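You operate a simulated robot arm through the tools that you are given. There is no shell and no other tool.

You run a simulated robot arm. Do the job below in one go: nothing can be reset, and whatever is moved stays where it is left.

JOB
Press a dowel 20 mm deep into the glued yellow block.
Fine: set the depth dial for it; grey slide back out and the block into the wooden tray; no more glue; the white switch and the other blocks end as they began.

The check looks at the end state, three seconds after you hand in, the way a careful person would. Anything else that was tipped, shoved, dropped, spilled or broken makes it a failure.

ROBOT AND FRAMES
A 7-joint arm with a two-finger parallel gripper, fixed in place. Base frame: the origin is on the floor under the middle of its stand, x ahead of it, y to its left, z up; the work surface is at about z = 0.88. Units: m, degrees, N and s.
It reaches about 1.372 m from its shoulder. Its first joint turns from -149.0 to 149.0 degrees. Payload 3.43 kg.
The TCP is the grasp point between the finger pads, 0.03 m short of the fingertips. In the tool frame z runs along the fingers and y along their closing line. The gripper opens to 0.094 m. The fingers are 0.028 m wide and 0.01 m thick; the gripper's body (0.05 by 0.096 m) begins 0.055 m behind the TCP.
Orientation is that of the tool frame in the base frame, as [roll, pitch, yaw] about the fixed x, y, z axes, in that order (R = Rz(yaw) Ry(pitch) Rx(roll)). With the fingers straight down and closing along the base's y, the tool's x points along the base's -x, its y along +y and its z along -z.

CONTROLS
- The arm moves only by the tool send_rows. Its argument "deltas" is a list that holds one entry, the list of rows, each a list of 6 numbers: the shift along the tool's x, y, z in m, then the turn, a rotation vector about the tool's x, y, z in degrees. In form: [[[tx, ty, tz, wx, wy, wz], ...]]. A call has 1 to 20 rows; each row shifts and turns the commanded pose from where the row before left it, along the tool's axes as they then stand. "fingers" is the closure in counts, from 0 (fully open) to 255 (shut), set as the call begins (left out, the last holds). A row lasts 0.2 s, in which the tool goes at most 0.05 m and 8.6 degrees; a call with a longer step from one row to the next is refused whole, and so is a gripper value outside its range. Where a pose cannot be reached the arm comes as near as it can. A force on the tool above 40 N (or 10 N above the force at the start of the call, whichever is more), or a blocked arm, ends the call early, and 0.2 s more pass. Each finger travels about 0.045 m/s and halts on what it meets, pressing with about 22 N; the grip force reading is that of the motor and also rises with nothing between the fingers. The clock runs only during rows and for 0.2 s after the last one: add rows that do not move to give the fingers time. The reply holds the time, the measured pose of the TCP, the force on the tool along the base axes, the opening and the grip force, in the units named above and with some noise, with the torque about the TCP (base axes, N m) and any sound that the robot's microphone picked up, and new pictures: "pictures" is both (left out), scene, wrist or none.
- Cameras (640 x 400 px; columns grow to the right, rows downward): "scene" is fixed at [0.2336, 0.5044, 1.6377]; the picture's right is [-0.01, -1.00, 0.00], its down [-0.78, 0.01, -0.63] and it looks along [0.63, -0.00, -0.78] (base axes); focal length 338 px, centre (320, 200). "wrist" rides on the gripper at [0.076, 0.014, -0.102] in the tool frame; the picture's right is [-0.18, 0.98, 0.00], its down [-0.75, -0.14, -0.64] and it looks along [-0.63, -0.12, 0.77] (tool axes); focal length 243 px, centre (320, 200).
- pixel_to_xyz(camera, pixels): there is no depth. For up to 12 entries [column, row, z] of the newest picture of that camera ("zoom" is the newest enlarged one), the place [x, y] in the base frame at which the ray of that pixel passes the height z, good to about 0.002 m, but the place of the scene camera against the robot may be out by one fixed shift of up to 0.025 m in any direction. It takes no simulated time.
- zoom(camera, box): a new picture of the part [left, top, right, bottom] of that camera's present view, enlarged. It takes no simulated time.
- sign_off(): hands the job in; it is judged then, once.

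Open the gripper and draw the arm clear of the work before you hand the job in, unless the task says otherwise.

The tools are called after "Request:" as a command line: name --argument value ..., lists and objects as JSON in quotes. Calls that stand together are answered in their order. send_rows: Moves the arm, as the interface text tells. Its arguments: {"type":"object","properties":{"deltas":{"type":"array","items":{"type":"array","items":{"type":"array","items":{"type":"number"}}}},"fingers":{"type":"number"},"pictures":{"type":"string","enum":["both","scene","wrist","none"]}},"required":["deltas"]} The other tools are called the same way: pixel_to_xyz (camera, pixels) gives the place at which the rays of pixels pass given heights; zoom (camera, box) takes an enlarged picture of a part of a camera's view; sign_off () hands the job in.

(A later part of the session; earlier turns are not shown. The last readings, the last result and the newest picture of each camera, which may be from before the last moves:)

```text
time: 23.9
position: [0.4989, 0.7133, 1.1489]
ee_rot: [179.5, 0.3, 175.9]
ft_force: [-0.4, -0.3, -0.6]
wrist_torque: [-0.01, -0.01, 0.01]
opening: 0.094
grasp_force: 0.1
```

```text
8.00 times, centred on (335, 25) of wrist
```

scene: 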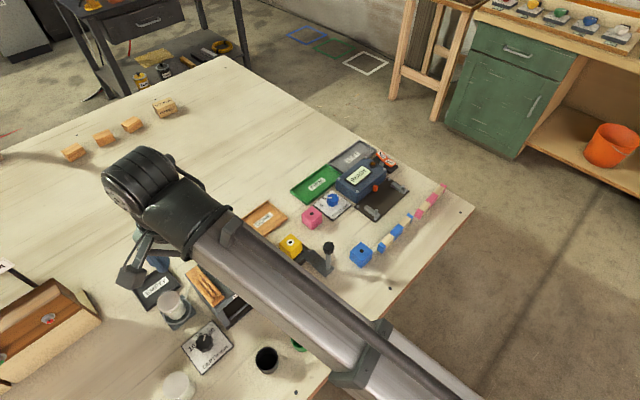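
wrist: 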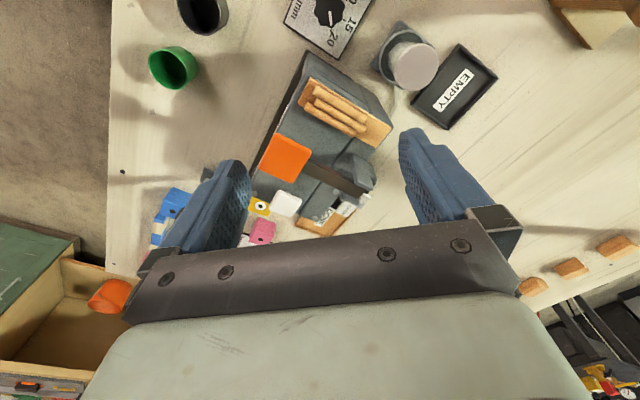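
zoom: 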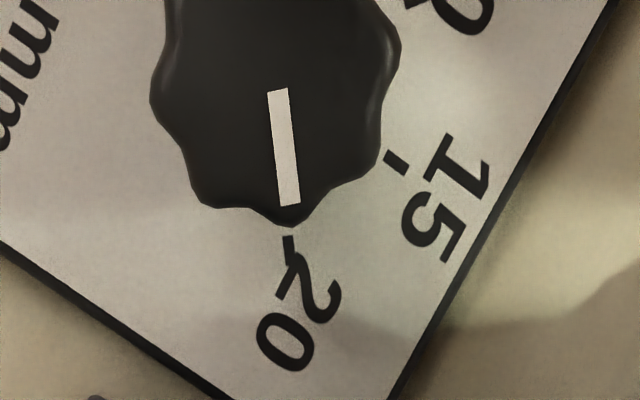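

Corrected for parallax, the pointer line meets the 20 tick at (288,238), so the dial is right. I move toward the slide knob with smaller steps.

Request:
send_rows --deltas '[[[-0.014, -0.04, 0, 0, 0, -4.1], [-0.014, -0.04, 0, 0, 0, 0], [-0.014, -0.04, 0, 0, 0, 0], [-0.014, -0.04, 0.01, 0, 0, 0], [-0.014, -0.04, 0.01, 0, 0, 0], [-0.01, -0.035, 0.02, 0, 0, 0], [0, 0, 0.01, 0, 0, 0], [0, 0, 0, 0, 0, 0]]]' --pictures "both"

Request:
zoom --camera "scene" --box '[205, 205, 275, 260]'

Request:
zoom --camera "wrist" --box '[220, 80, 420, 240]'

```text
time: 25.7
position: [0.5788, 0.482, 1.0998]
ee_rot: [179.6, 0.5, -179.9]
ft_force: [-0.2, 0.2, 0.5]
wrist_torque: [-0.01, 0.0, -0.03]
opening: 0.0941
grasp_force: 0.0
```

scene: 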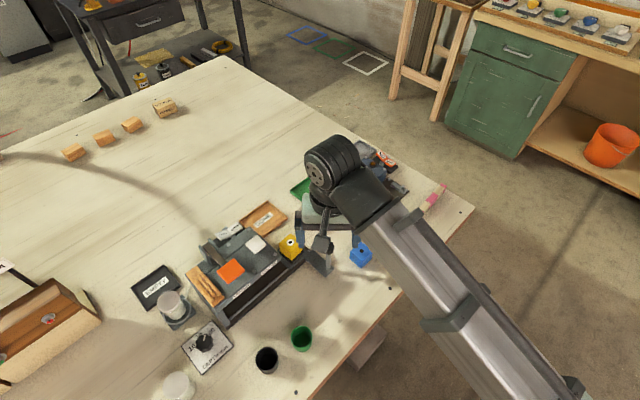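
wrist: 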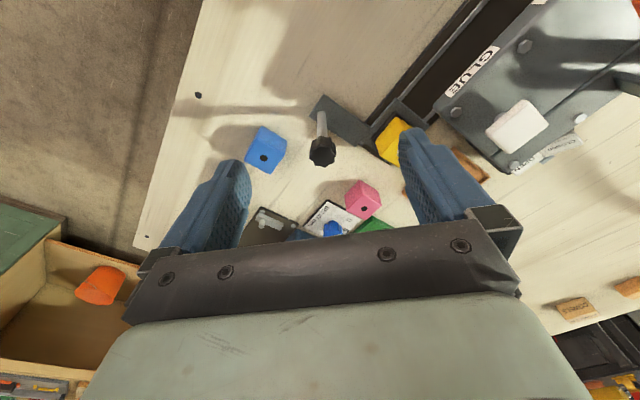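

```text
7.27 times, centred on (240, 232) of scene
```

zoom: 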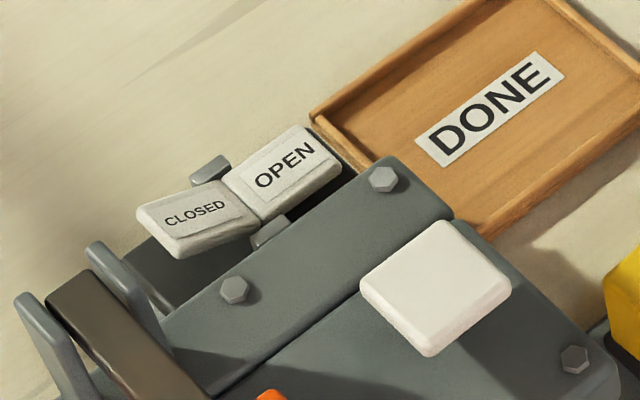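

```text
2.50 times, centred on (320, 160) of wrist
```

zoom: 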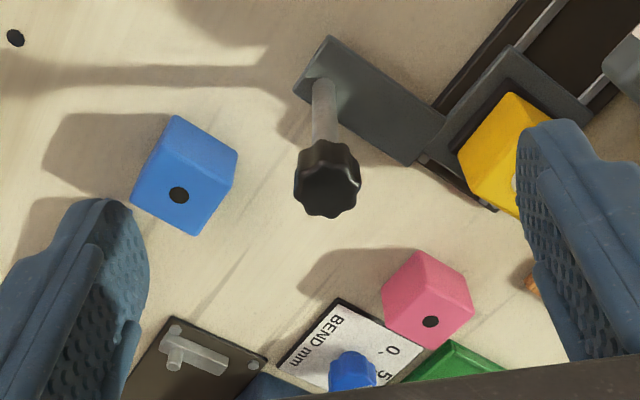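

The rocker's OPEN half lies flat and its CLOSED half is raised, so it stands at OPEN; I leave it. The slide's knob is at (323,152) in the wrist picture; I locate it and the post's foot.

Request:
pixel_to_xyz --camera "wrist" --pixels '[[322.8, 153, 0.95], [322.8, 153, 0.96], [322.8, 153, 0.97], [322.8, 153, 0.98], [321, 115, 0.89], [321, 115, 0.9], [325, 100, 0.9], [356, 145, 0.9], [321, 102, 0.88]]'

Request:
pixel_to_xyz --camera "scene" --pixels '[[328.9, 248, 0.95], [328.9, 248, 0.96], [328.9, 248, 0.97], [328.9, 248, 0.98], [328.6, 268.5, 0.89], [328.6, 268.5, 0.9]]'

Request:
zoom --camera "wrist" --box '[290, 80, 370, 180]'

```text
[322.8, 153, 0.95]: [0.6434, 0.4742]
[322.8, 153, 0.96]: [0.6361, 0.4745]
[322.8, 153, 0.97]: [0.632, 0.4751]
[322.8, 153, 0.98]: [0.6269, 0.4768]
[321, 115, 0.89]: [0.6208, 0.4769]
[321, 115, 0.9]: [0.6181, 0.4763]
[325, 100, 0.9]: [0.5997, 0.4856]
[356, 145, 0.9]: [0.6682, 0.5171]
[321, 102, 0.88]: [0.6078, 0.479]
```

```text
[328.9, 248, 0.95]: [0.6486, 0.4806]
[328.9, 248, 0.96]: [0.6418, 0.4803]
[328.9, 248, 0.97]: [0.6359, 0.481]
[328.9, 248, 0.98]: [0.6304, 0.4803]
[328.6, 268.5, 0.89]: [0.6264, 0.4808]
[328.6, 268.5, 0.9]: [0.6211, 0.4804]
```

```text
4.00 times, centred on (330, 130) of wrist
```

zoom: 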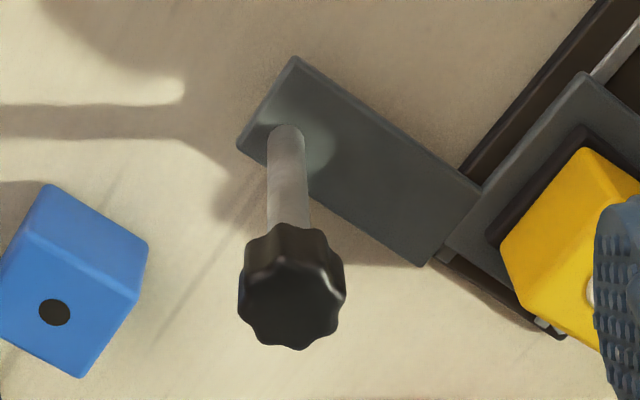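

The knob stands over its foot at about (0.620, 0.476), its top near z=0.99. I turn the hand 45° so that the fingers close along the slide's direction, move over the knob and look again.

Request:
send_rows --deltas '[[[0, 0, 0, 0, 0, -7.5], [0, 0, 0, 0, 0, -7.5], [0, 0, 0, 0, 0, -7.5], [0, 0, 0, 0, 0, -7.5], [0, 0, 0, 0, 0, -7.5], [0, 0, 0, 0, 0, -7.5], [-0.0125, -0.0165, 0, 0, 0, 0], [-0.0125, -0.0165, 0, 0, 0, 0], [0, 0, 0, 0, 0, 0]]]' --pictures "both"

```text
time: 27.7
position: [0.6182, 0.4754, 1.098]
ee_rot: [180.0, 0.7, -135.0]
ft_force: [-0.3, 0.1, -0.7]
wrist_torque: [0.01, 0.02, -0.01]
opening: 0.0939
grasp_force: 0.1
```

scene: 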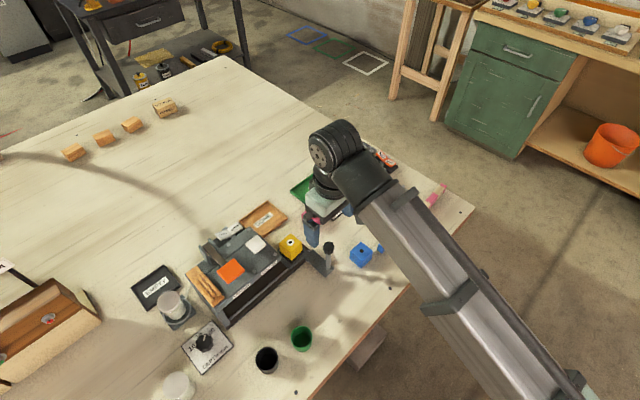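
wrist: 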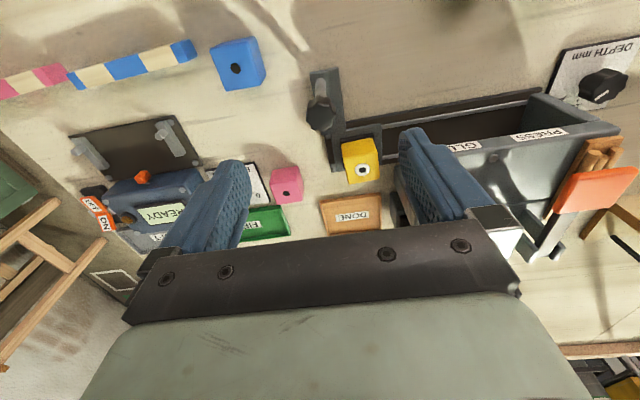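

Now the machine is square in the wrist view; the slide knob is at (321,118). I zoom in on the knob, the carriage and the pads.

Request:
zoom --camera "wrist" --box '[280, 50, 420, 200]'

Request:
zoom --camera "wrist" --box '[430, 60, 640, 280]'

Request:
pixel_to_xyz --camera "wrist" --pixels '[[321, 117, 0.99], [321, 117, 0.985], [318, 92, 0.895], [335, 132, 0.88], [545, 92, 0.88], [361, 170, 0.93], [330, 168, 0.88]]'

```text
2.67 times, centred on (350, 125) of wrist
```

zoom: 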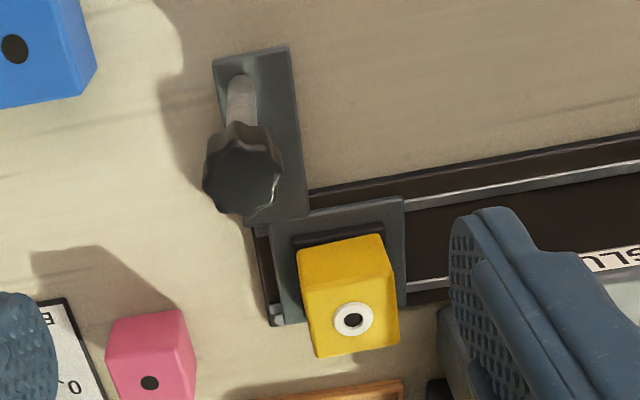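

```text
1.82 times, centred on (535, 170) of wrist
```

zoom: 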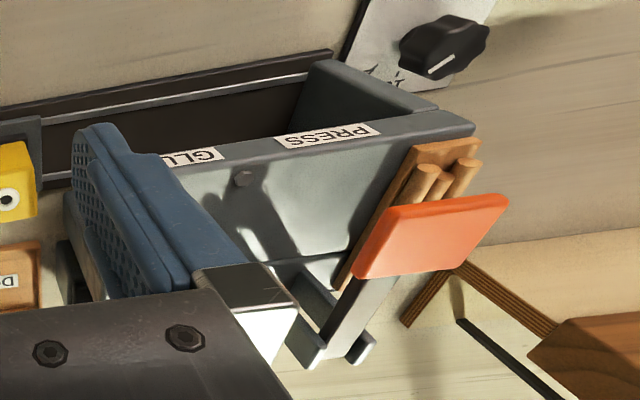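

```text
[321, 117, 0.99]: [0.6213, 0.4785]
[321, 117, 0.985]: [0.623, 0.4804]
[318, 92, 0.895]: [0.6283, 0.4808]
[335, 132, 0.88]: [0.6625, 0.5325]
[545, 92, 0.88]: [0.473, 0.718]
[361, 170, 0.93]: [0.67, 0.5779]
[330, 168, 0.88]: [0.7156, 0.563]
```

I refine the knob and post foot positions, and triangulate the heights of the machine's top and pads from both cameras.

Request:
pixel_to_xyz --camera "wrist" --pixels '[[320.4, 84, 0.895], [320.4, 116, 0.985], [320.4, 116, 0.99], [320.4, 116, 0.995], [539.2, 135.3, 0.97], [539.2, 135.3, 0.99], [595, 189, 1.02], [595, 189, 1.04], [595, 189, 1.06]]'

Request:
pixel_to_xyz --camera "scene" --pixels '[[241.4, 291, 0.97], [241.4, 291, 0.99], [231, 272, 1.02], [231, 272, 1.04], [231, 272, 1.06]]'

```text
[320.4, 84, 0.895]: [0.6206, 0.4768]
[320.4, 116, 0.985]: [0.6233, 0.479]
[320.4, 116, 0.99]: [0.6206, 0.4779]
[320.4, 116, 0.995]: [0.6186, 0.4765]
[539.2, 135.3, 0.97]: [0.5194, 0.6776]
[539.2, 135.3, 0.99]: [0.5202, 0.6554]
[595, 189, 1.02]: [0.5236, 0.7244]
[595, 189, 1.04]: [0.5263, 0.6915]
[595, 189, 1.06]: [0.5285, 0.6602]
```

```text
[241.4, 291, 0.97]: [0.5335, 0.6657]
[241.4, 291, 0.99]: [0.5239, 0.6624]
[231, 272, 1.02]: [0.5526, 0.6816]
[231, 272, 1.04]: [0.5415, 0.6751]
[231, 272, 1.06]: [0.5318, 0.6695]
```

Knob centre (0.6206, 0.4777), top z≈0.99; machine top ≈0.98; orange pad ≈(0.53,0.674,1.05). I descend with open fingers around the slide knob.

Request:
send_rows --deltas '[[[-0.0018, 0, 0.03, 0, 0, 0], [0, 0, 0.03, 0, 0, 0], [0, 0, 0.03, 0, 0, 0], [0, 0, 0.026, 0, 0, 0], [0, 0, 0, 0, 0, 0]]]' --fingers 60 --pictures "both"

```text
time: 28.9
position: [0.6193, 0.4777, 0.98]
ee_rot: [-179.9, 0.6, -135.1]
ft_force: [-0.7, 0.8, 0.0]
wrist_torque: [-0.03, -0.01, 0.01]
opening: 0.0719
grasp_force: 0.1
```

scene: 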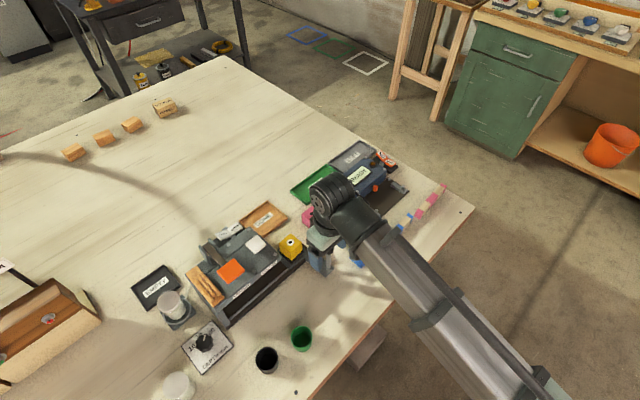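
wrist: 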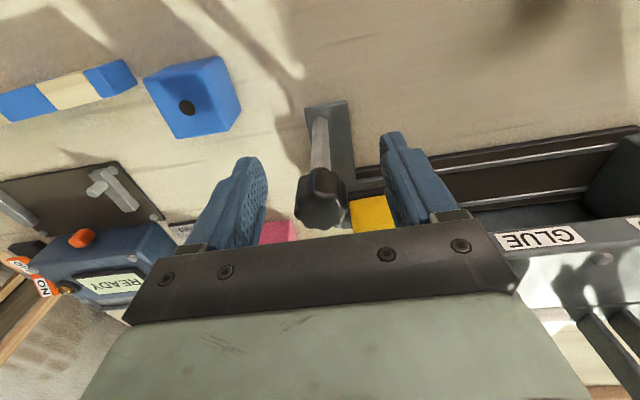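

The knob at (320,203) is centred between the fingers. I close on it.

Request:
send_rows --deltas '[[[0, 0, 0, 0, 0, 0], [0, 0, 0, 0, 0, 0], [0, 0, 0, 0, 0, 0], [0, 0, 0, 0, 0, 0]]]' --fingers 255 --pictures "wrist"

```text
time: 29.9
position: [0.6176, 0.4767, 0.9798]
ee_rot: [-180.0, 0.6, -135.0]
ft_force: [-2.6, 2.3, -0.3]
wrist_torque: [-0.01, 0.02, -0.01]
opening: 0.0245
grasp_force: 37.0
```

wrist: 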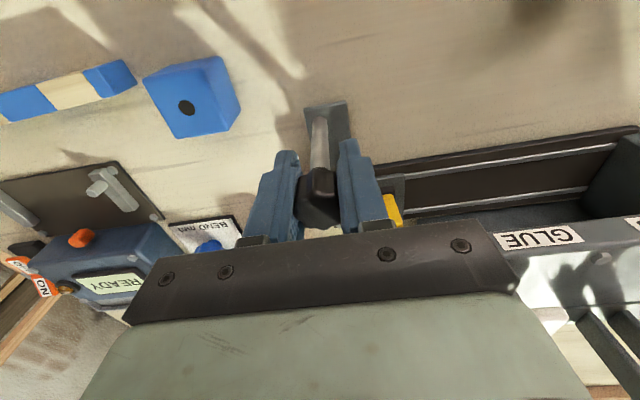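

I begin to push the slide inward along the tool's +y, gently, 4 cm.

Request:
send_rows --deltas '[[[0, 0.008, 0, 0, 0, 0], [0, 0.008, 0, 0, 0, 0], [0, 0.008, 0, 0, 0, 0], [0, 0.008, 0, 0, 0, 0], [0, 0.008, 0, 0, 0, 0], [0, 0, 0, 0, 0, 0]]]' --pictures "both"

```text
time: 31.4
position: [0.59, 0.5047, 0.9797]
ee_rot: [180.0, 0.4, -135.0]
ft_force: [3.3, 3.4, -3.7]
wrist_torque: [-0.28, 0.32, 0.03]
opening: 0.0243
grasp_force: 45.0
stopped in row 6: the force on the tool passed its limit at 41 N (the readings are from after the stop); the commanded pose is now the measured one
```

scene: 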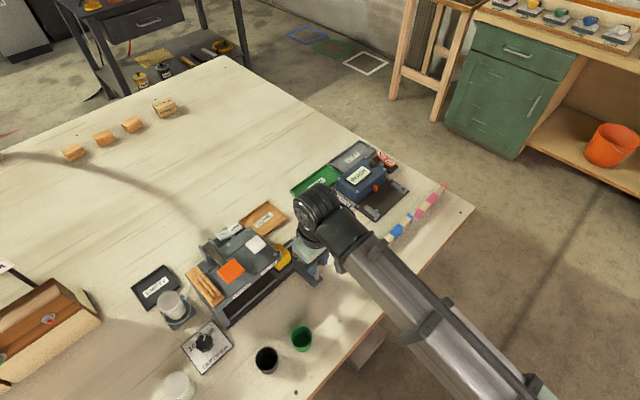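
wrist: 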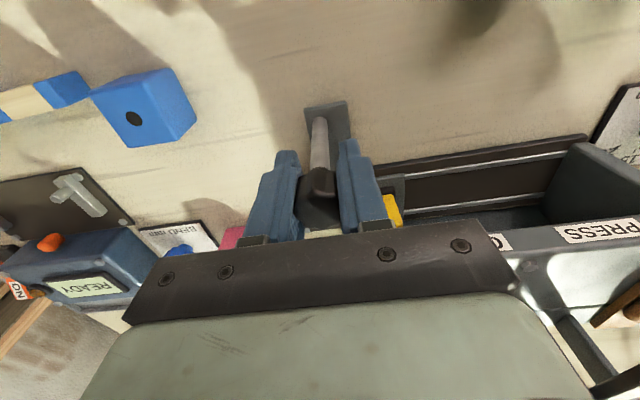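

The slide moved 39 mm, then the force limit tripped. I look closely at the carriage and block at the machine's mouth.

Request:
zoom --camera "scene" --box '[220, 200, 340, 310]'

Request:
zoom --camera "wrist" --box '[280, 80, 520, 260]'

Request:
send_rows --deltas '[[[0, 0, 0, 0, 0, 0]]]' --pictures "none"

```text
3.64 times, centred on (280, 255) of scene
```

zoom: 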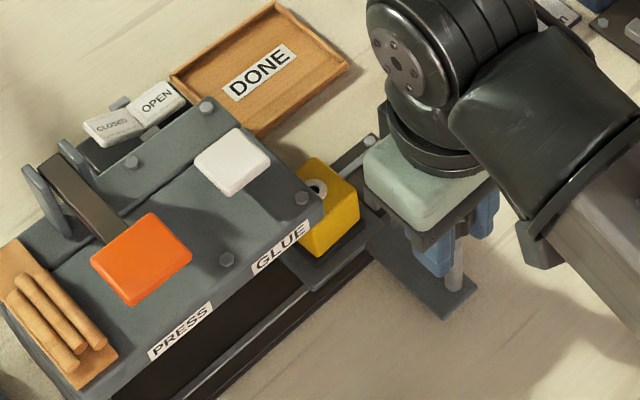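

```text
2.22 times, centred on (400, 170) of wrist
```

zoom: 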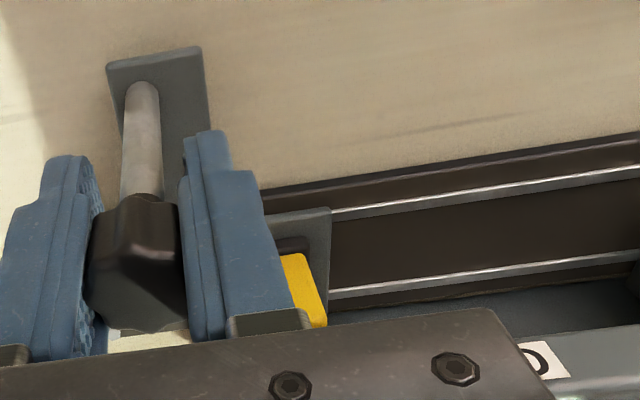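

```text
time: 31.8
position: [0.5914, 0.5058, 0.9792]
ee_rot: [-179.9, 0.4, -134.9]
ft_force: [3.2, 2.6, -6.4]
wrist_torque: [-0.17, 0.14, 0.02]
opening: 0.0241
grasp_force: 44.9
```

The slide is free now (about 5 N), with the block just entering under the cover at (320,200) in the zoom. I continue with slower, smaller steps.

Request:
send_rows --deltas '[[[0, 0.004, 0, 0, 0, 0], [0, 0.004, 0, 0, 0, 0], [0, 0.004, 0, 0, 0, 0], [0, 0.004, 0, 0, 0, 0], [0, 0, 0, 0, 0, 0]]]' --pictures "none"

```text
time: 33.0
position: [0.5792, 0.5165, 0.9795]
ee_rot: [179.9, 0.4, -134.9]
ft_force: [-3.3, -4.2, -18.2]
wrist_torque: [0.33, -0.33, 0.04]
opening: 0.0242
grasp_force: 45.5
```

A vertical −18 N builds up through the tight grip. I loosen the fingers to a loose cage (about 29 mm around the 24.5 mm knob) so only the push direction is loaded.

Request:
send_rows --deltas '[[[0, 0, 0, 0, 0, 0], [0, 0, 0, 0, 0, 0]]]' --fingers 179 --pictures "none"

Request:
send_rows --deltas '[[[0, 0.005, 0, 0, 0, 0], [0, 0.005, 0, 0, 0, 0], [0, 0.005, 0, 0, 0, 0], [0, 0.005, 0, 0, 0, 0], [0, 0, 0, 0, 0, 0]]]' --fingers 179 --pictures "both"

```text
time: 33.5
position: [0.5781, 0.5174, 0.9809]
ee_rot: [-179.9, 0.6, -135.0]
ft_force: [0.3, 0.8, 0.0]
wrist_torque: [0.02, -0.04, -0.02]
opening: 0.0283
grasp_force: 0.0
```

```text
time: 34.8
position: [0.565, 0.5315, 0.9802]
ee_rot: [-179.9, 0.4, -135.0]
ft_force: [0.4, 0.2, -0.5]
wrist_torque: [0.06, -0.02, 0.0]
opening: 0.0281
grasp_force: 0.2
```

scene: 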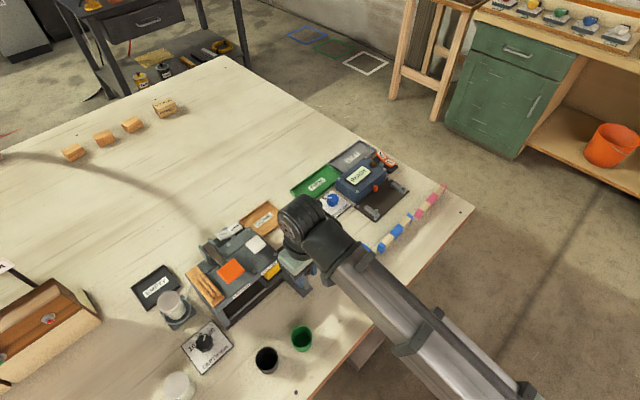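
wrist: 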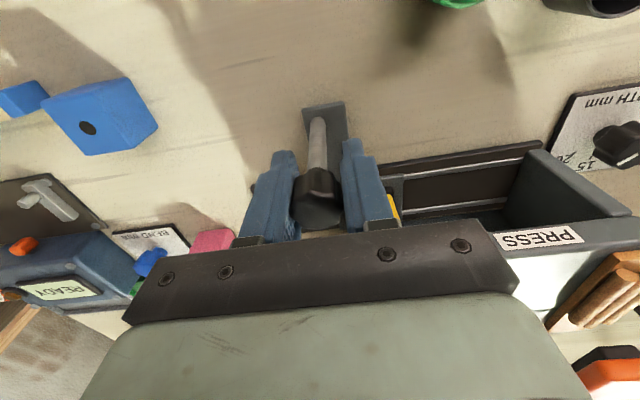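

The loose cage pushes well with almost no load; slide travel is about 75 mm now (near the GLUE station). PRESS lies at about 170 mm, so I continue inward 8 cm in small steps.

Request:
send_rows --deltas '[[[0, 0.005, 0, 0, 0, 0], [0, 0.005, 0, 0, 0, 0], [0, 0.005, 0, 0, 0, 0], [0, 0.005, 0, 0, 0, 0], [0, 0.005, 0, 0, 0, 0], [0, 0.005, 0, 0, 0, 0], [0, 0.005, 0, 0, 0, 0], [0, 0.005, 0, 0, 0, 0], [0, 0, 0, 0, 0, 0]]]' --pictures "both"

```text
time: 36.8
position: [0.5364, 0.5591, 0.9804]
ee_rot: [179.9, 0.5, -135.0]
ft_force: [-0.6, -0.8, 0.3]
wrist_torque: [0.01, 0.03, -0.01]
opening: 0.0278
grasp_force: 0.1
```

scene: 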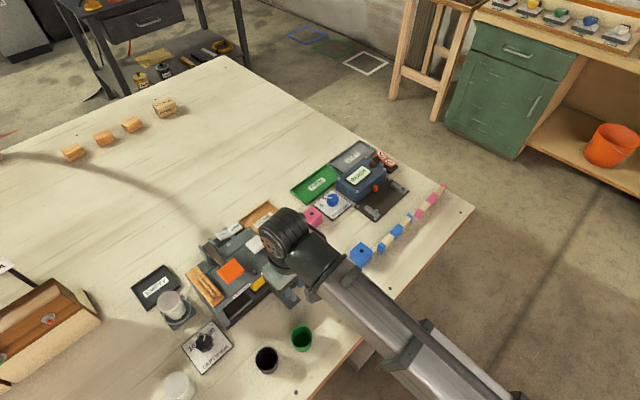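
wrist: 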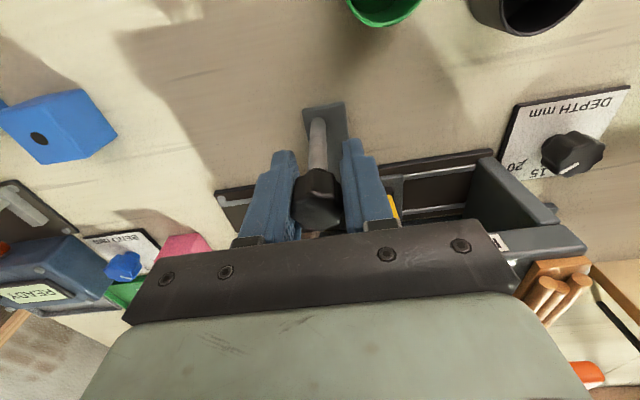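

Free motion, travel ≈115 mm. I continue; the end stop should come near 170 mm.

Request:
send_rows --deltas '[[[0, 0.005, 0, 0, 0, 0], [0, 0.005, 0, 0, 0, 0], [0, 0.005, 0, 0, 0, 0], [0, 0.005, 0, 0, 0, 0], [0, 0.005, 0, 0, 0, 0], [0, 0.005, 0, 0, 0, 0], [0, 0.005, 0, 0, 0, 0], [0, 0.005, 0, 0, 0, 0], [0, 0, 0, 0, 0, 0]]]' --pictures "both"

```text
time: 38.8
position: [0.5076, 0.5877, 0.9803]
ee_rot: [179.9, 0.5, -135.0]
ft_force: [-0.1, -0.8, 0.5]
wrist_torque: [-0.02, 0.0, 0.01]
opening: 0.0283
grasp_force: 0.3
```

scene: 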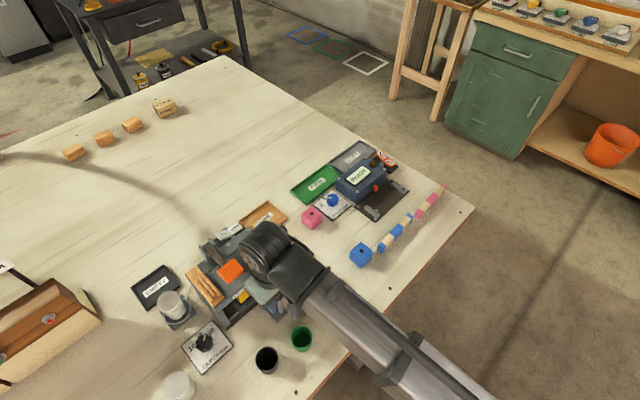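
wrist: 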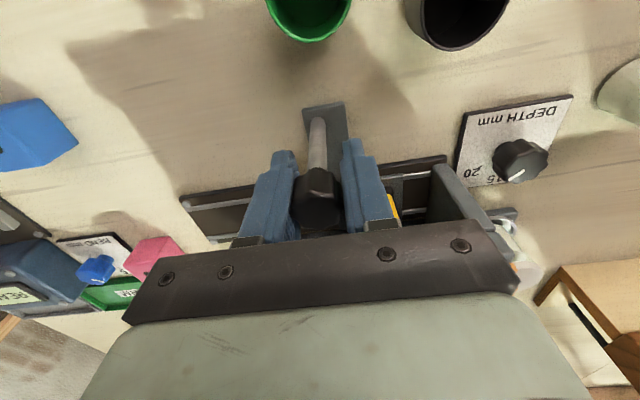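

Travel is about 156 mm; I zoom in on the gap between the carriage and the end wall.

Request:
zoom --camera "wrist" --box '[340, 130, 500, 260]'

Request:
zoom --camera "scene" --box '[180, 220, 310, 330]'

```text
3.08 times, centred on (420, 195) of wrist
```

zoom: 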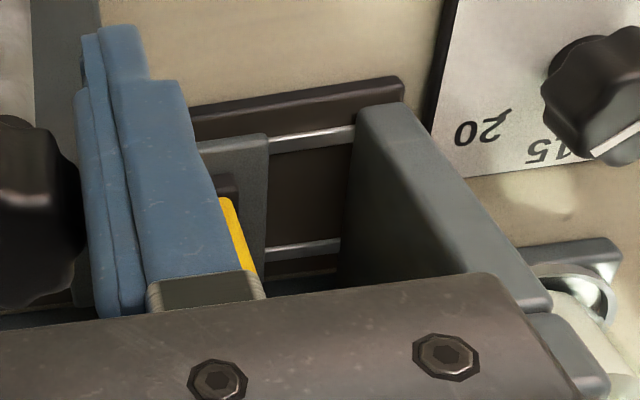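

```text
3.64 times, centred on (245, 275) of scene
```

zoom: 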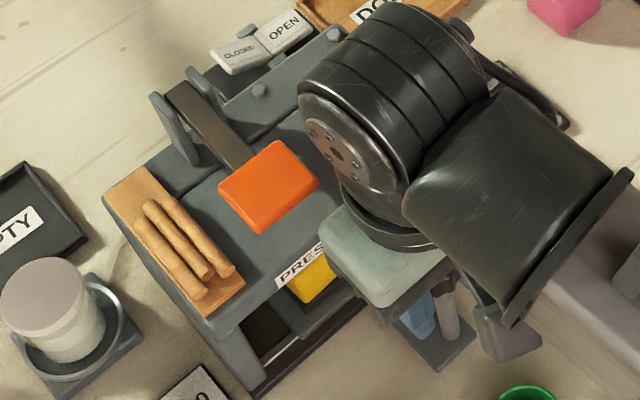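

I convert the carriage's front corner (402.8,173.9) and the wall's foot (430.4,171.6).

Request:
pixel_to_xyz --camera "wrist" --pixels '[[402.8, 173.9, 0.9], [402.8, 173.9, 0.895], [430.4, 171.6, 0.895], [430.4, 171.6, 0.885], [428, 213, 0.885], [402, 213, 0.9]]'

Request:
zoom --camera "wrist" --box '[290, 90, 450, 260]'

```text
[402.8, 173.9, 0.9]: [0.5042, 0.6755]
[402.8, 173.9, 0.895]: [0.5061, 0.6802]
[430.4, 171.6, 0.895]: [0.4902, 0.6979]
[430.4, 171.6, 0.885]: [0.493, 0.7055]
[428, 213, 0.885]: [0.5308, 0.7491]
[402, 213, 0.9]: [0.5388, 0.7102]
```

```text
2.35 times, centred on (370, 175) of wrist
```

zoom: 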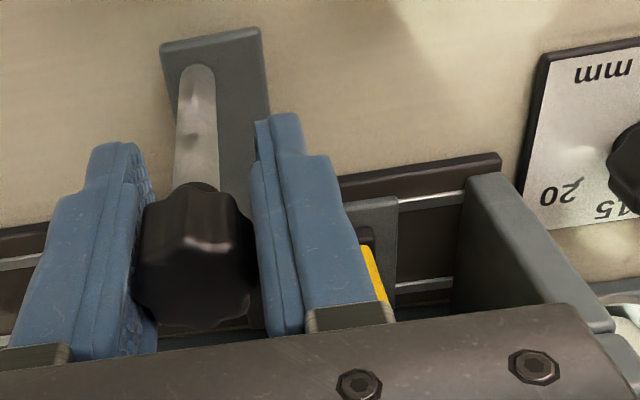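

About 25 mm remain to the end wall. I push on in 4 mm steps and watch the force.

Request:
send_rows --deltas '[[[0, 0.004, 0, 0, 0, 0], [0, 0.004, 0, 0, 0, 0], [0, 0.004, 0, 0, 0, 0], [0, 0, 0, 0, 0, 0]]]' --pictures "wrist"

```text
time: 39.8
position: [0.5011, 0.5956, 0.9798]
ee_rot: [-179.8, 0.5, -135.0]
ft_force: [0.5, -0.4, 0.3]
wrist_torque: [-0.02, -0.03, 0.0]
opening: 0.0291
grasp_force: 1.1
```

wrist: 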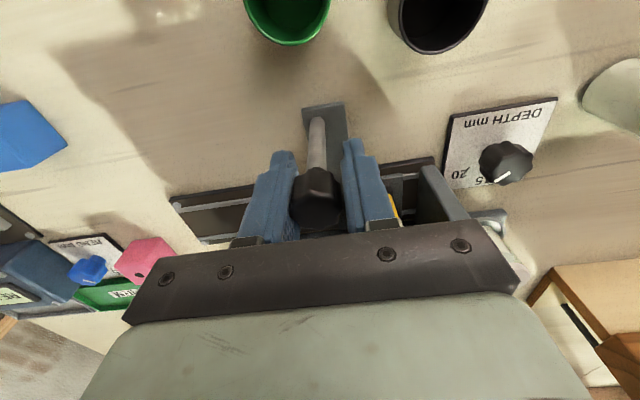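

Still free at about 167 mm. I go on in 3 mm steps until it stops.

Request:
send_rows --deltas '[[[0, 0.003, 0, 0, 0, 0], [0, 0.003, 0, 0, 0, 0], [0, 0, 0, 0, 0, 0]]]' --pictures "none"

Request:
send_rows --deltas '[[[0, 0.003, 0, 0, 0, 0], [0, 0, 0, 0, 0, 0]]]' --pictures "wrist"

```text
time: 40.5
position: [0.497, 0.5979, 0.9809]
ee_rot: [-179.9, 0.6, -135.2]
ft_force: [13.2, -8.5, 4.5]
wrist_torque: [0.01, -0.11, 0.03]
opening: 0.0366
grasp_force: 7.3
```

```text
time: 41.1
position: [0.4967, 0.6009, 0.9799]
ee_rot: [-179.8, 0.5, -135.0]
ft_force: [17.8, -16.6, 4.5]
wrist_torque: [-0.01, -0.07, 0.02]
opening: 0.0415
grasp_force: 11.4
```

wrist: 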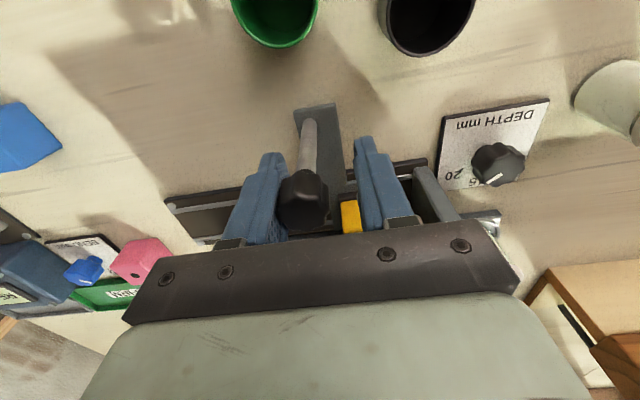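

The slide is against its end stop (force back along the slide, fingers being spread). I back off 5 mm, open and rise off the knob.

Request:
send_rows --deltas '[[[0, -0.005, 0, 0, 0, 0], [0, 0, 0, 0, 0, 0], [0, 0, 0, 0, 0, 0]]]' --fingers 100 --pictures "none"

Request:
send_rows --deltas '[[[0, 0, -0.03, 0, 0, 0], [0, 0, -0.04, 0, 0, 0], [0, 0, -0.04, 0, 0, 0], [0, 0, -0.04, 0, 0, 0], [0, 0, 0, 0, 0, 0]]]' --fingers 100 --pictures "both"

```text
time: 42.0
position: [0.4971, 0.5971, 0.9804]
ee_rot: [-179.9, 0.5, -135.0]
ft_force: [1.1, -0.2, 0.7]
wrist_torque: [-0.04, -0.02, 0.0]
opening: 0.057
grasp_force: 0.1
```

```text
time: 43.1
position: [0.4962, 0.5991, 1.1287]
ee_rot: [179.9, 0.4, -135.0]
ft_force: [-1.1, -0.8, 0.0]
wrist_torque: [0.04, 0.0, -0.01]
opening: 0.0572
grasp_force: 0.0
```

scene: 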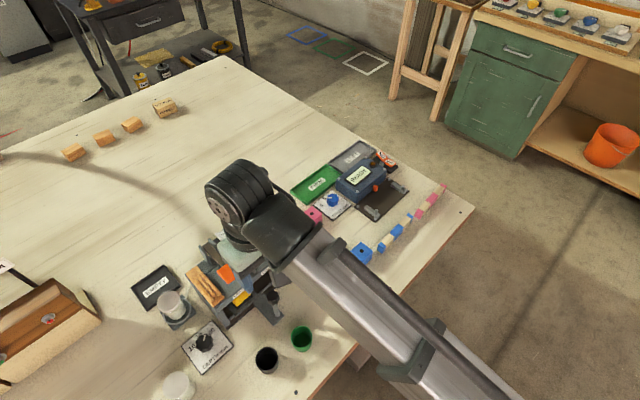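
wrist: 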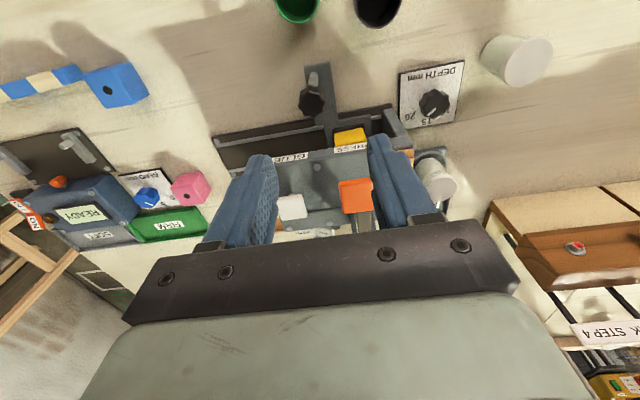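

Clear of the knob. I zoom to check the slide, the orange pad at (355,195) and the block under PRESS.

Request:
zoom --camera "wrist" --box '[200, 50, 480, 240]'

Request:
zoom --camera "scene" --box '[180, 220, 310, 330]'

Request:
pixel_to_xyz --camera "wrist" --pixels '[[355, 196, 1.03], [355, 196, 1.04], [355, 196, 1.05], [355, 196, 1.06], [293, 207, 1.0], [293, 207, 1.01], [293, 207, 1.02]]'

Request:
pixel_to_xyz --camera "scene" --pixels '[[226, 272, 1.04], [231, 272, 1.03], [231, 272, 1.05], [256, 244, 1.0], [256, 244, 1.01], [256, 244, 1.02]]'

```text
2.11 times, centred on (340, 145) of wrist
```

zoom: 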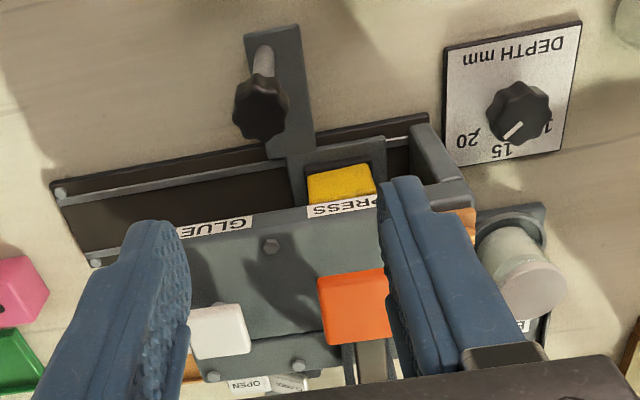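

```text
3.64 times, centred on (245, 275) of scene
```

zoom: 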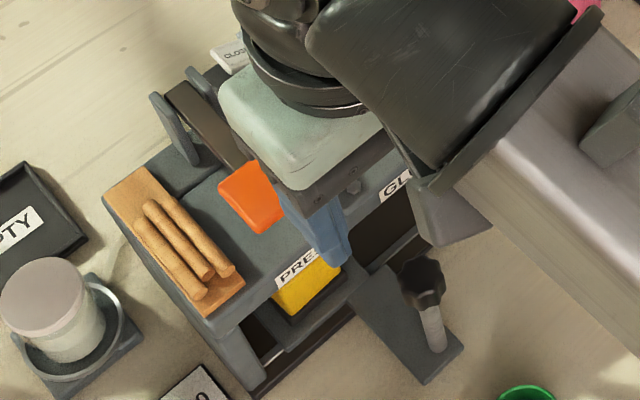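

```text
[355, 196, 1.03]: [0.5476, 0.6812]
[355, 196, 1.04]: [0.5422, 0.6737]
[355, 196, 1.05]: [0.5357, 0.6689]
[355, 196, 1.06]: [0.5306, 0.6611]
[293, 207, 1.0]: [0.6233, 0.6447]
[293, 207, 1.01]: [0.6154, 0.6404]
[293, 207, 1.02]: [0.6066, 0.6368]
```

```text
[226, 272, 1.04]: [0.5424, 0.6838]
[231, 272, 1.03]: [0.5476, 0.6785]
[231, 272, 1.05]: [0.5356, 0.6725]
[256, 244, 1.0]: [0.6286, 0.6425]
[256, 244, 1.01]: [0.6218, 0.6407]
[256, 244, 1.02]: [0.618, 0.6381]
```

The block sits under the PRESS label and the dial still reads 20. The orange pad's top is at about (0.541, 0.675, 1.04); I close the fingers and move above it.

Request:
send_rows --deltas '[[[-0.0215, 0.0055, 0, 0, 0, 0], [-0.0215, 0.0055, 0, 0, 0, 0], [-0.0215, 0.0055, 0, 0, 0, 0], [-0.021, 0.0055, 0, 0, 0, 0], [0, 0, 0, 0, 0, 0], [0, 0, 0, 0, 0, 0], [0, 0, 0, 0, 0, 0]]]' --fingers 255 --pictures "both"

Request:
zoom --camera "wrist" --box '[240, 80, 400, 220]'

Request:
zoom --camera "scene" --box '[180, 200, 310, 330]'

```text
time: 44.8
position: [0.5409, 0.6734, 1.1303]
ee_rot: [180.0, 0.5, -135.0]
ft_force: [0.4, -0.4, 0.1]
wrist_torque: [-0.02, -0.01, 0.0]
opening: 0.0002
grasp_force: 21.4
```

scene: 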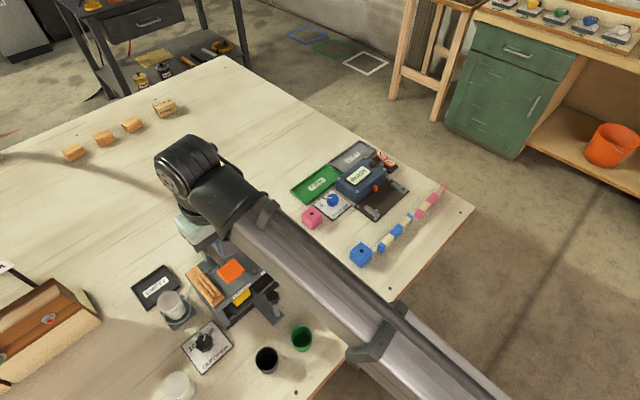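
wrist: 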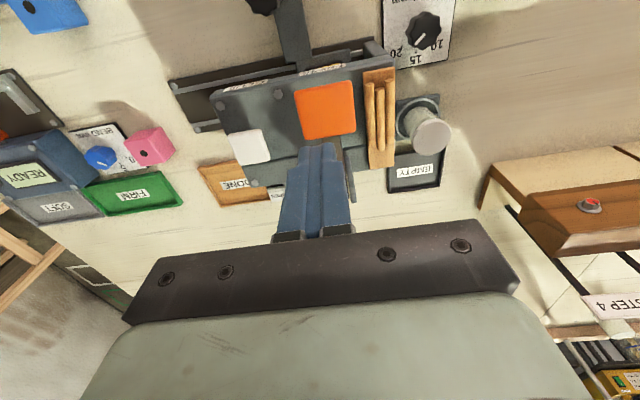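

```text
2.86 times, centred on (320, 150) of wrist
```

zoom: 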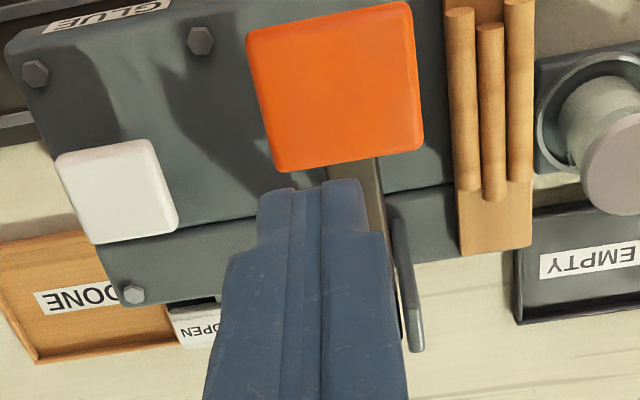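

```text
3.08 times, centred on (245, 265) of scene
```

zoom: 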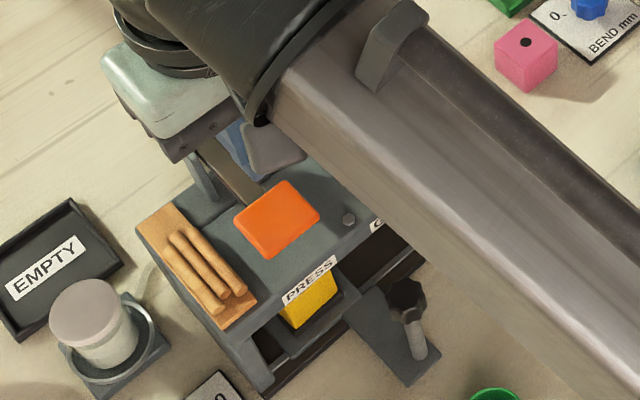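

I refine the pad centre, at (325.3,111.5) in this wrist view, and measure its corners.

Request:
pixel_to_xyz --camera "wrist" --pixels '[[325.3, 111.5, 1.02], [325.3, 111.5, 1.03], [325.3, 111.5, 1.04], [325.3, 111.5, 1.05], [325.3, 111.5, 1.06], [351, 82, 1.04], [295, 93, 1.04], [355, 132, 1.04], [305, 139, 1.04]]'

Request:
pixel_to_xyz --camera "scene" --pixels '[[231.1, 270.5, 1.02], [231.1, 270.5, 1.03], [231.1, 270.5, 1.04], [231.1, 270.5, 1.05], [231.1, 270.5, 1.06]]'

```text
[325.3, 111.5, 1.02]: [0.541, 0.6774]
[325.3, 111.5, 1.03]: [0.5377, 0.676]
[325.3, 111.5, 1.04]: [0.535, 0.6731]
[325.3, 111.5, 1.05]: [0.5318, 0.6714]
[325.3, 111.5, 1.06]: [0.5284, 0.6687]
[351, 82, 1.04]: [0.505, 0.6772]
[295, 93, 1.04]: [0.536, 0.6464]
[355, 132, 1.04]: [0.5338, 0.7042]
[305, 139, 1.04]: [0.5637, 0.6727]
```

```text
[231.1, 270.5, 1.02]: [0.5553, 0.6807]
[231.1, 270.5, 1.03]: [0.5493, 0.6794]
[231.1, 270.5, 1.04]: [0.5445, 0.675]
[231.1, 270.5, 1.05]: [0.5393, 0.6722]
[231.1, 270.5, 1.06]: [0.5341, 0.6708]
```

The pad centre is (0.533, 0.672), top z≈1.047, so contact comes at TCP z≈1.077. I centre and lower to just above it.

Request:
send_rows --deltas '[[[0.0066, 0.0047, 0.015, 0, 0, 0], [0, 0, 0.02, 0, 0, 0], [0, 0, 0.008, 0, 0, 0], [0, 0, 0, 0, 0, 0]]]' --fingers 255 --pictures "wrist"

```text
time: 45.8
position: [0.5317, 0.671, 1.0883]
ee_rot: [180.0, 0.5, -135.0]
ft_force: [-0.5, -0.3, -0.5]
wrist_torque: [-0.01, 0.01, -0.01]
opening: 0.0
grasp_force: 22.5
```

wrist: 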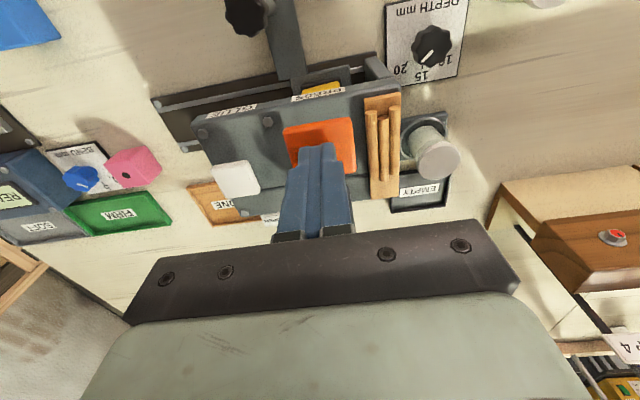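

The fingertips are over the pad's middle at (318,148). I press down in 4 mm steps.

Request:
send_rows --deltas '[[[0, 0, 0.004, 0, 0, 0], [0, 0, 0.004, 0, 0, 0], [0, 0, 0.004, 0, 0, 0], [0, 0, 0.004, 0, 0, 0], [0, 0, 0, 0, 0, 0]]]' --fingers 255 --pictures "none"

```text
time: 47.0
position: [0.5339, 0.6721, 1.0731]
ee_rot: [180.0, 0.5, -135.1]
ft_force: [-1.6, 0.2, 3.5]
wrist_torque: [0.05, 0.02, 0.02]
opening: 0.0
grasp_force: 21.8
```

Contact shows 3.5 N at z=1.073. I press further and listen for a sound.

Request:
send_rows --deltas '[[[0, 0, 0.004, 0, 0, 0], [0, 0, 0.004, 0, 0, 0], [0, 0, 0.004, 0, 0, 0], [0, 0, 0, 0, 0, 0]]]' --fingers 255 --pictures "wrist"

```text
time: 48.0
position: [0.5334, 0.673, 1.0612]
ee_rot: [-180.0, 0.5, -135.0]
ft_force: [1.7, -0.7, 2.6]
wrist_torque: [-0.01, -0.02, -0.02]
opening: 0.0
grasp_force: 22.2
```

wrist: 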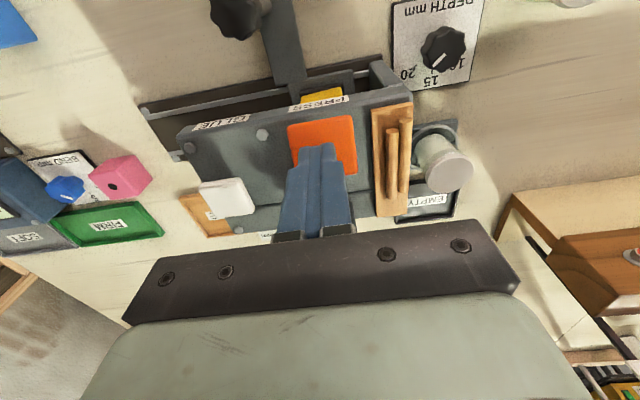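

The pad gives with light force and the dowel tray at (392,155) seems to show fewer dowels; I zoom to check.

Request:
zoom --camera "wrist" --box '[260, 70, 440, 220]'

Request:
zoom --camera "scene" --box '[180, 200, 310, 330]'

```text
2.67 times, centred on (350, 145) of wrist
```

zoom: 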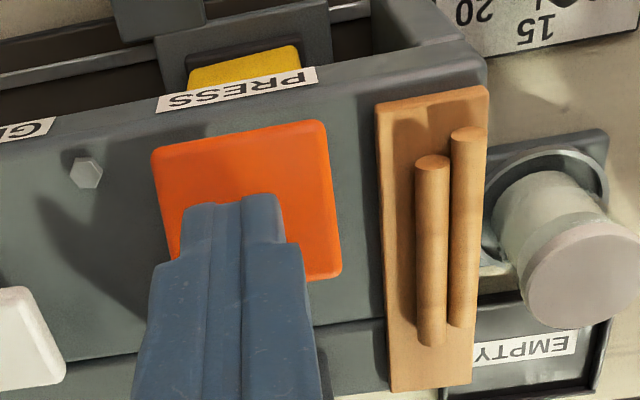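

```text
3.08 times, centred on (245, 265) of scene
```

zoom: 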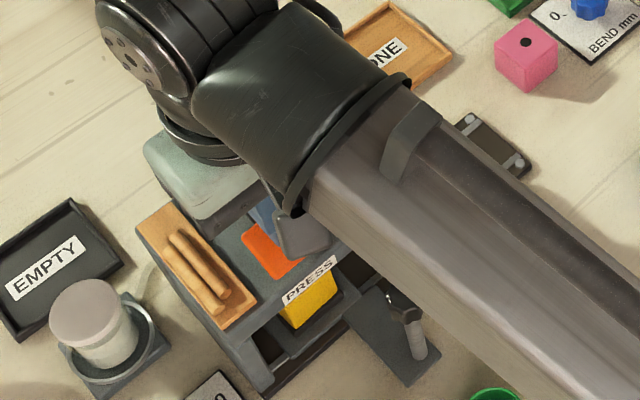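

One dowel has been taken from the tray, so the press cycle started. I carry the stroke on to its bottom without releasing, so that it is complete.

Request:
send_rows --deltas '[[[0, 0, 0.003, 0, 0, 0], [0, 0, 0.003, 0, 0, 0], [0, 0, 0, 0, 0, 0]]]' --fingers 255 --pictures "wrist"

Request:
zoom --camera "wrist" --box '[260, 70, 440, 220]'

```text
time: 48.8
position: [0.5338, 0.6725, 1.0559]
ee_rot: [-180.0, 0.7, -135.0]
ft_force: [0.6, -2.6, 26.4]
wrist_torque: [0.18, -0.33, 0.07]
opening: 0.0003
grasp_force: 21.8
```

wrist: 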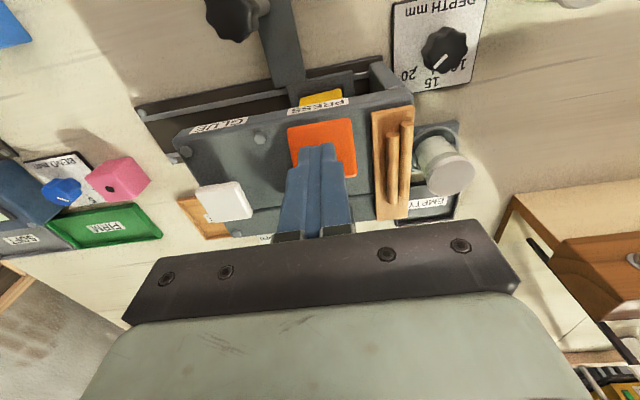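

```text
2.67 times, centred on (350, 145) of wrist
```

zoom: 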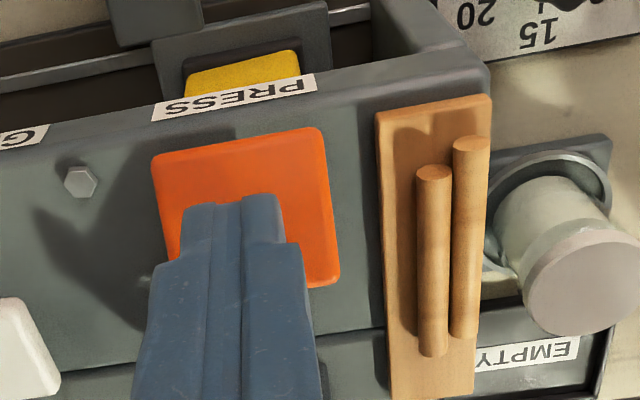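

The stroke bottomed out at 26 N, with two dowels left. I release by rising straight up 7 cm.

Request:
send_rows --deltas '[[[0, 0, -0.01, 0, 0, 0], [0, 0, -0.02, 0, 0, 0], [0, 0, -0.03, 0, 0, 0], [0, 0, -0.03, 0, 0, 0], [0, 0, 0, 0, 0, 0]]]' --fingers 255 --pictures "both"

Request:
zoom --camera "wrist" --box '[220, 0, 460, 200]'

Request:
zoom --camera "scene" --box '[180, 200, 310, 330]'

```text
time: 50.0
position: [0.5321, 0.67, 1.1441]
ee_rot: [180.0, 0.3, -135.0]
ft_force: [-0.5, 0.3, -0.5]
wrist_torque: [-0.02, 0.01, -0.02]
opening: 0.0003
grasp_force: 21.8
```

scene: 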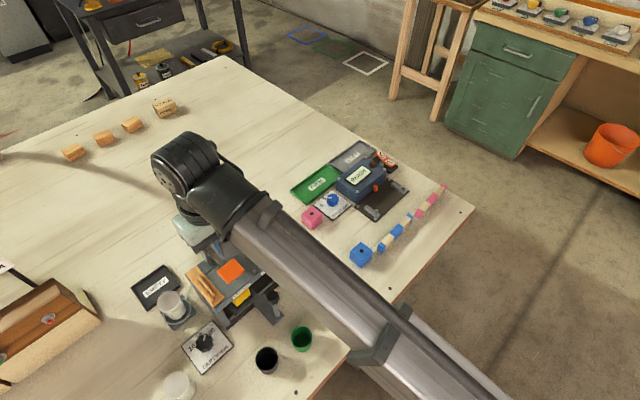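
wrist: 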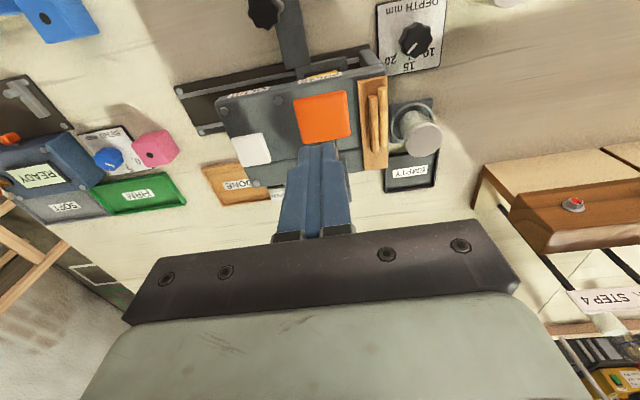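

```text
2.00 times, centred on (340, 100) of wrist
```

zoom: 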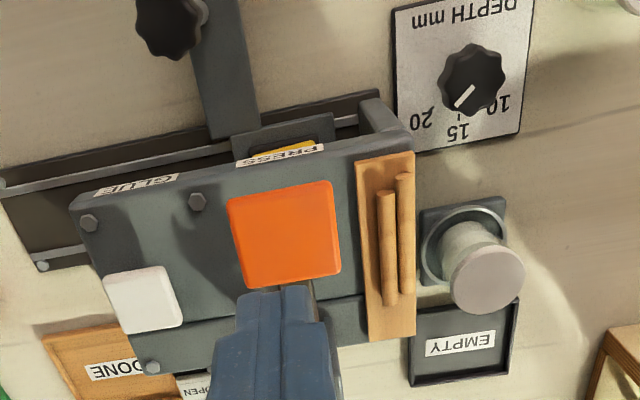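

```text
3.08 times, centred on (245, 265) of scene
```

zoom: 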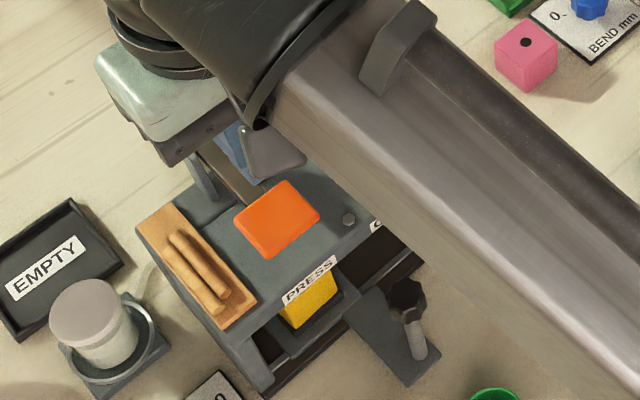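

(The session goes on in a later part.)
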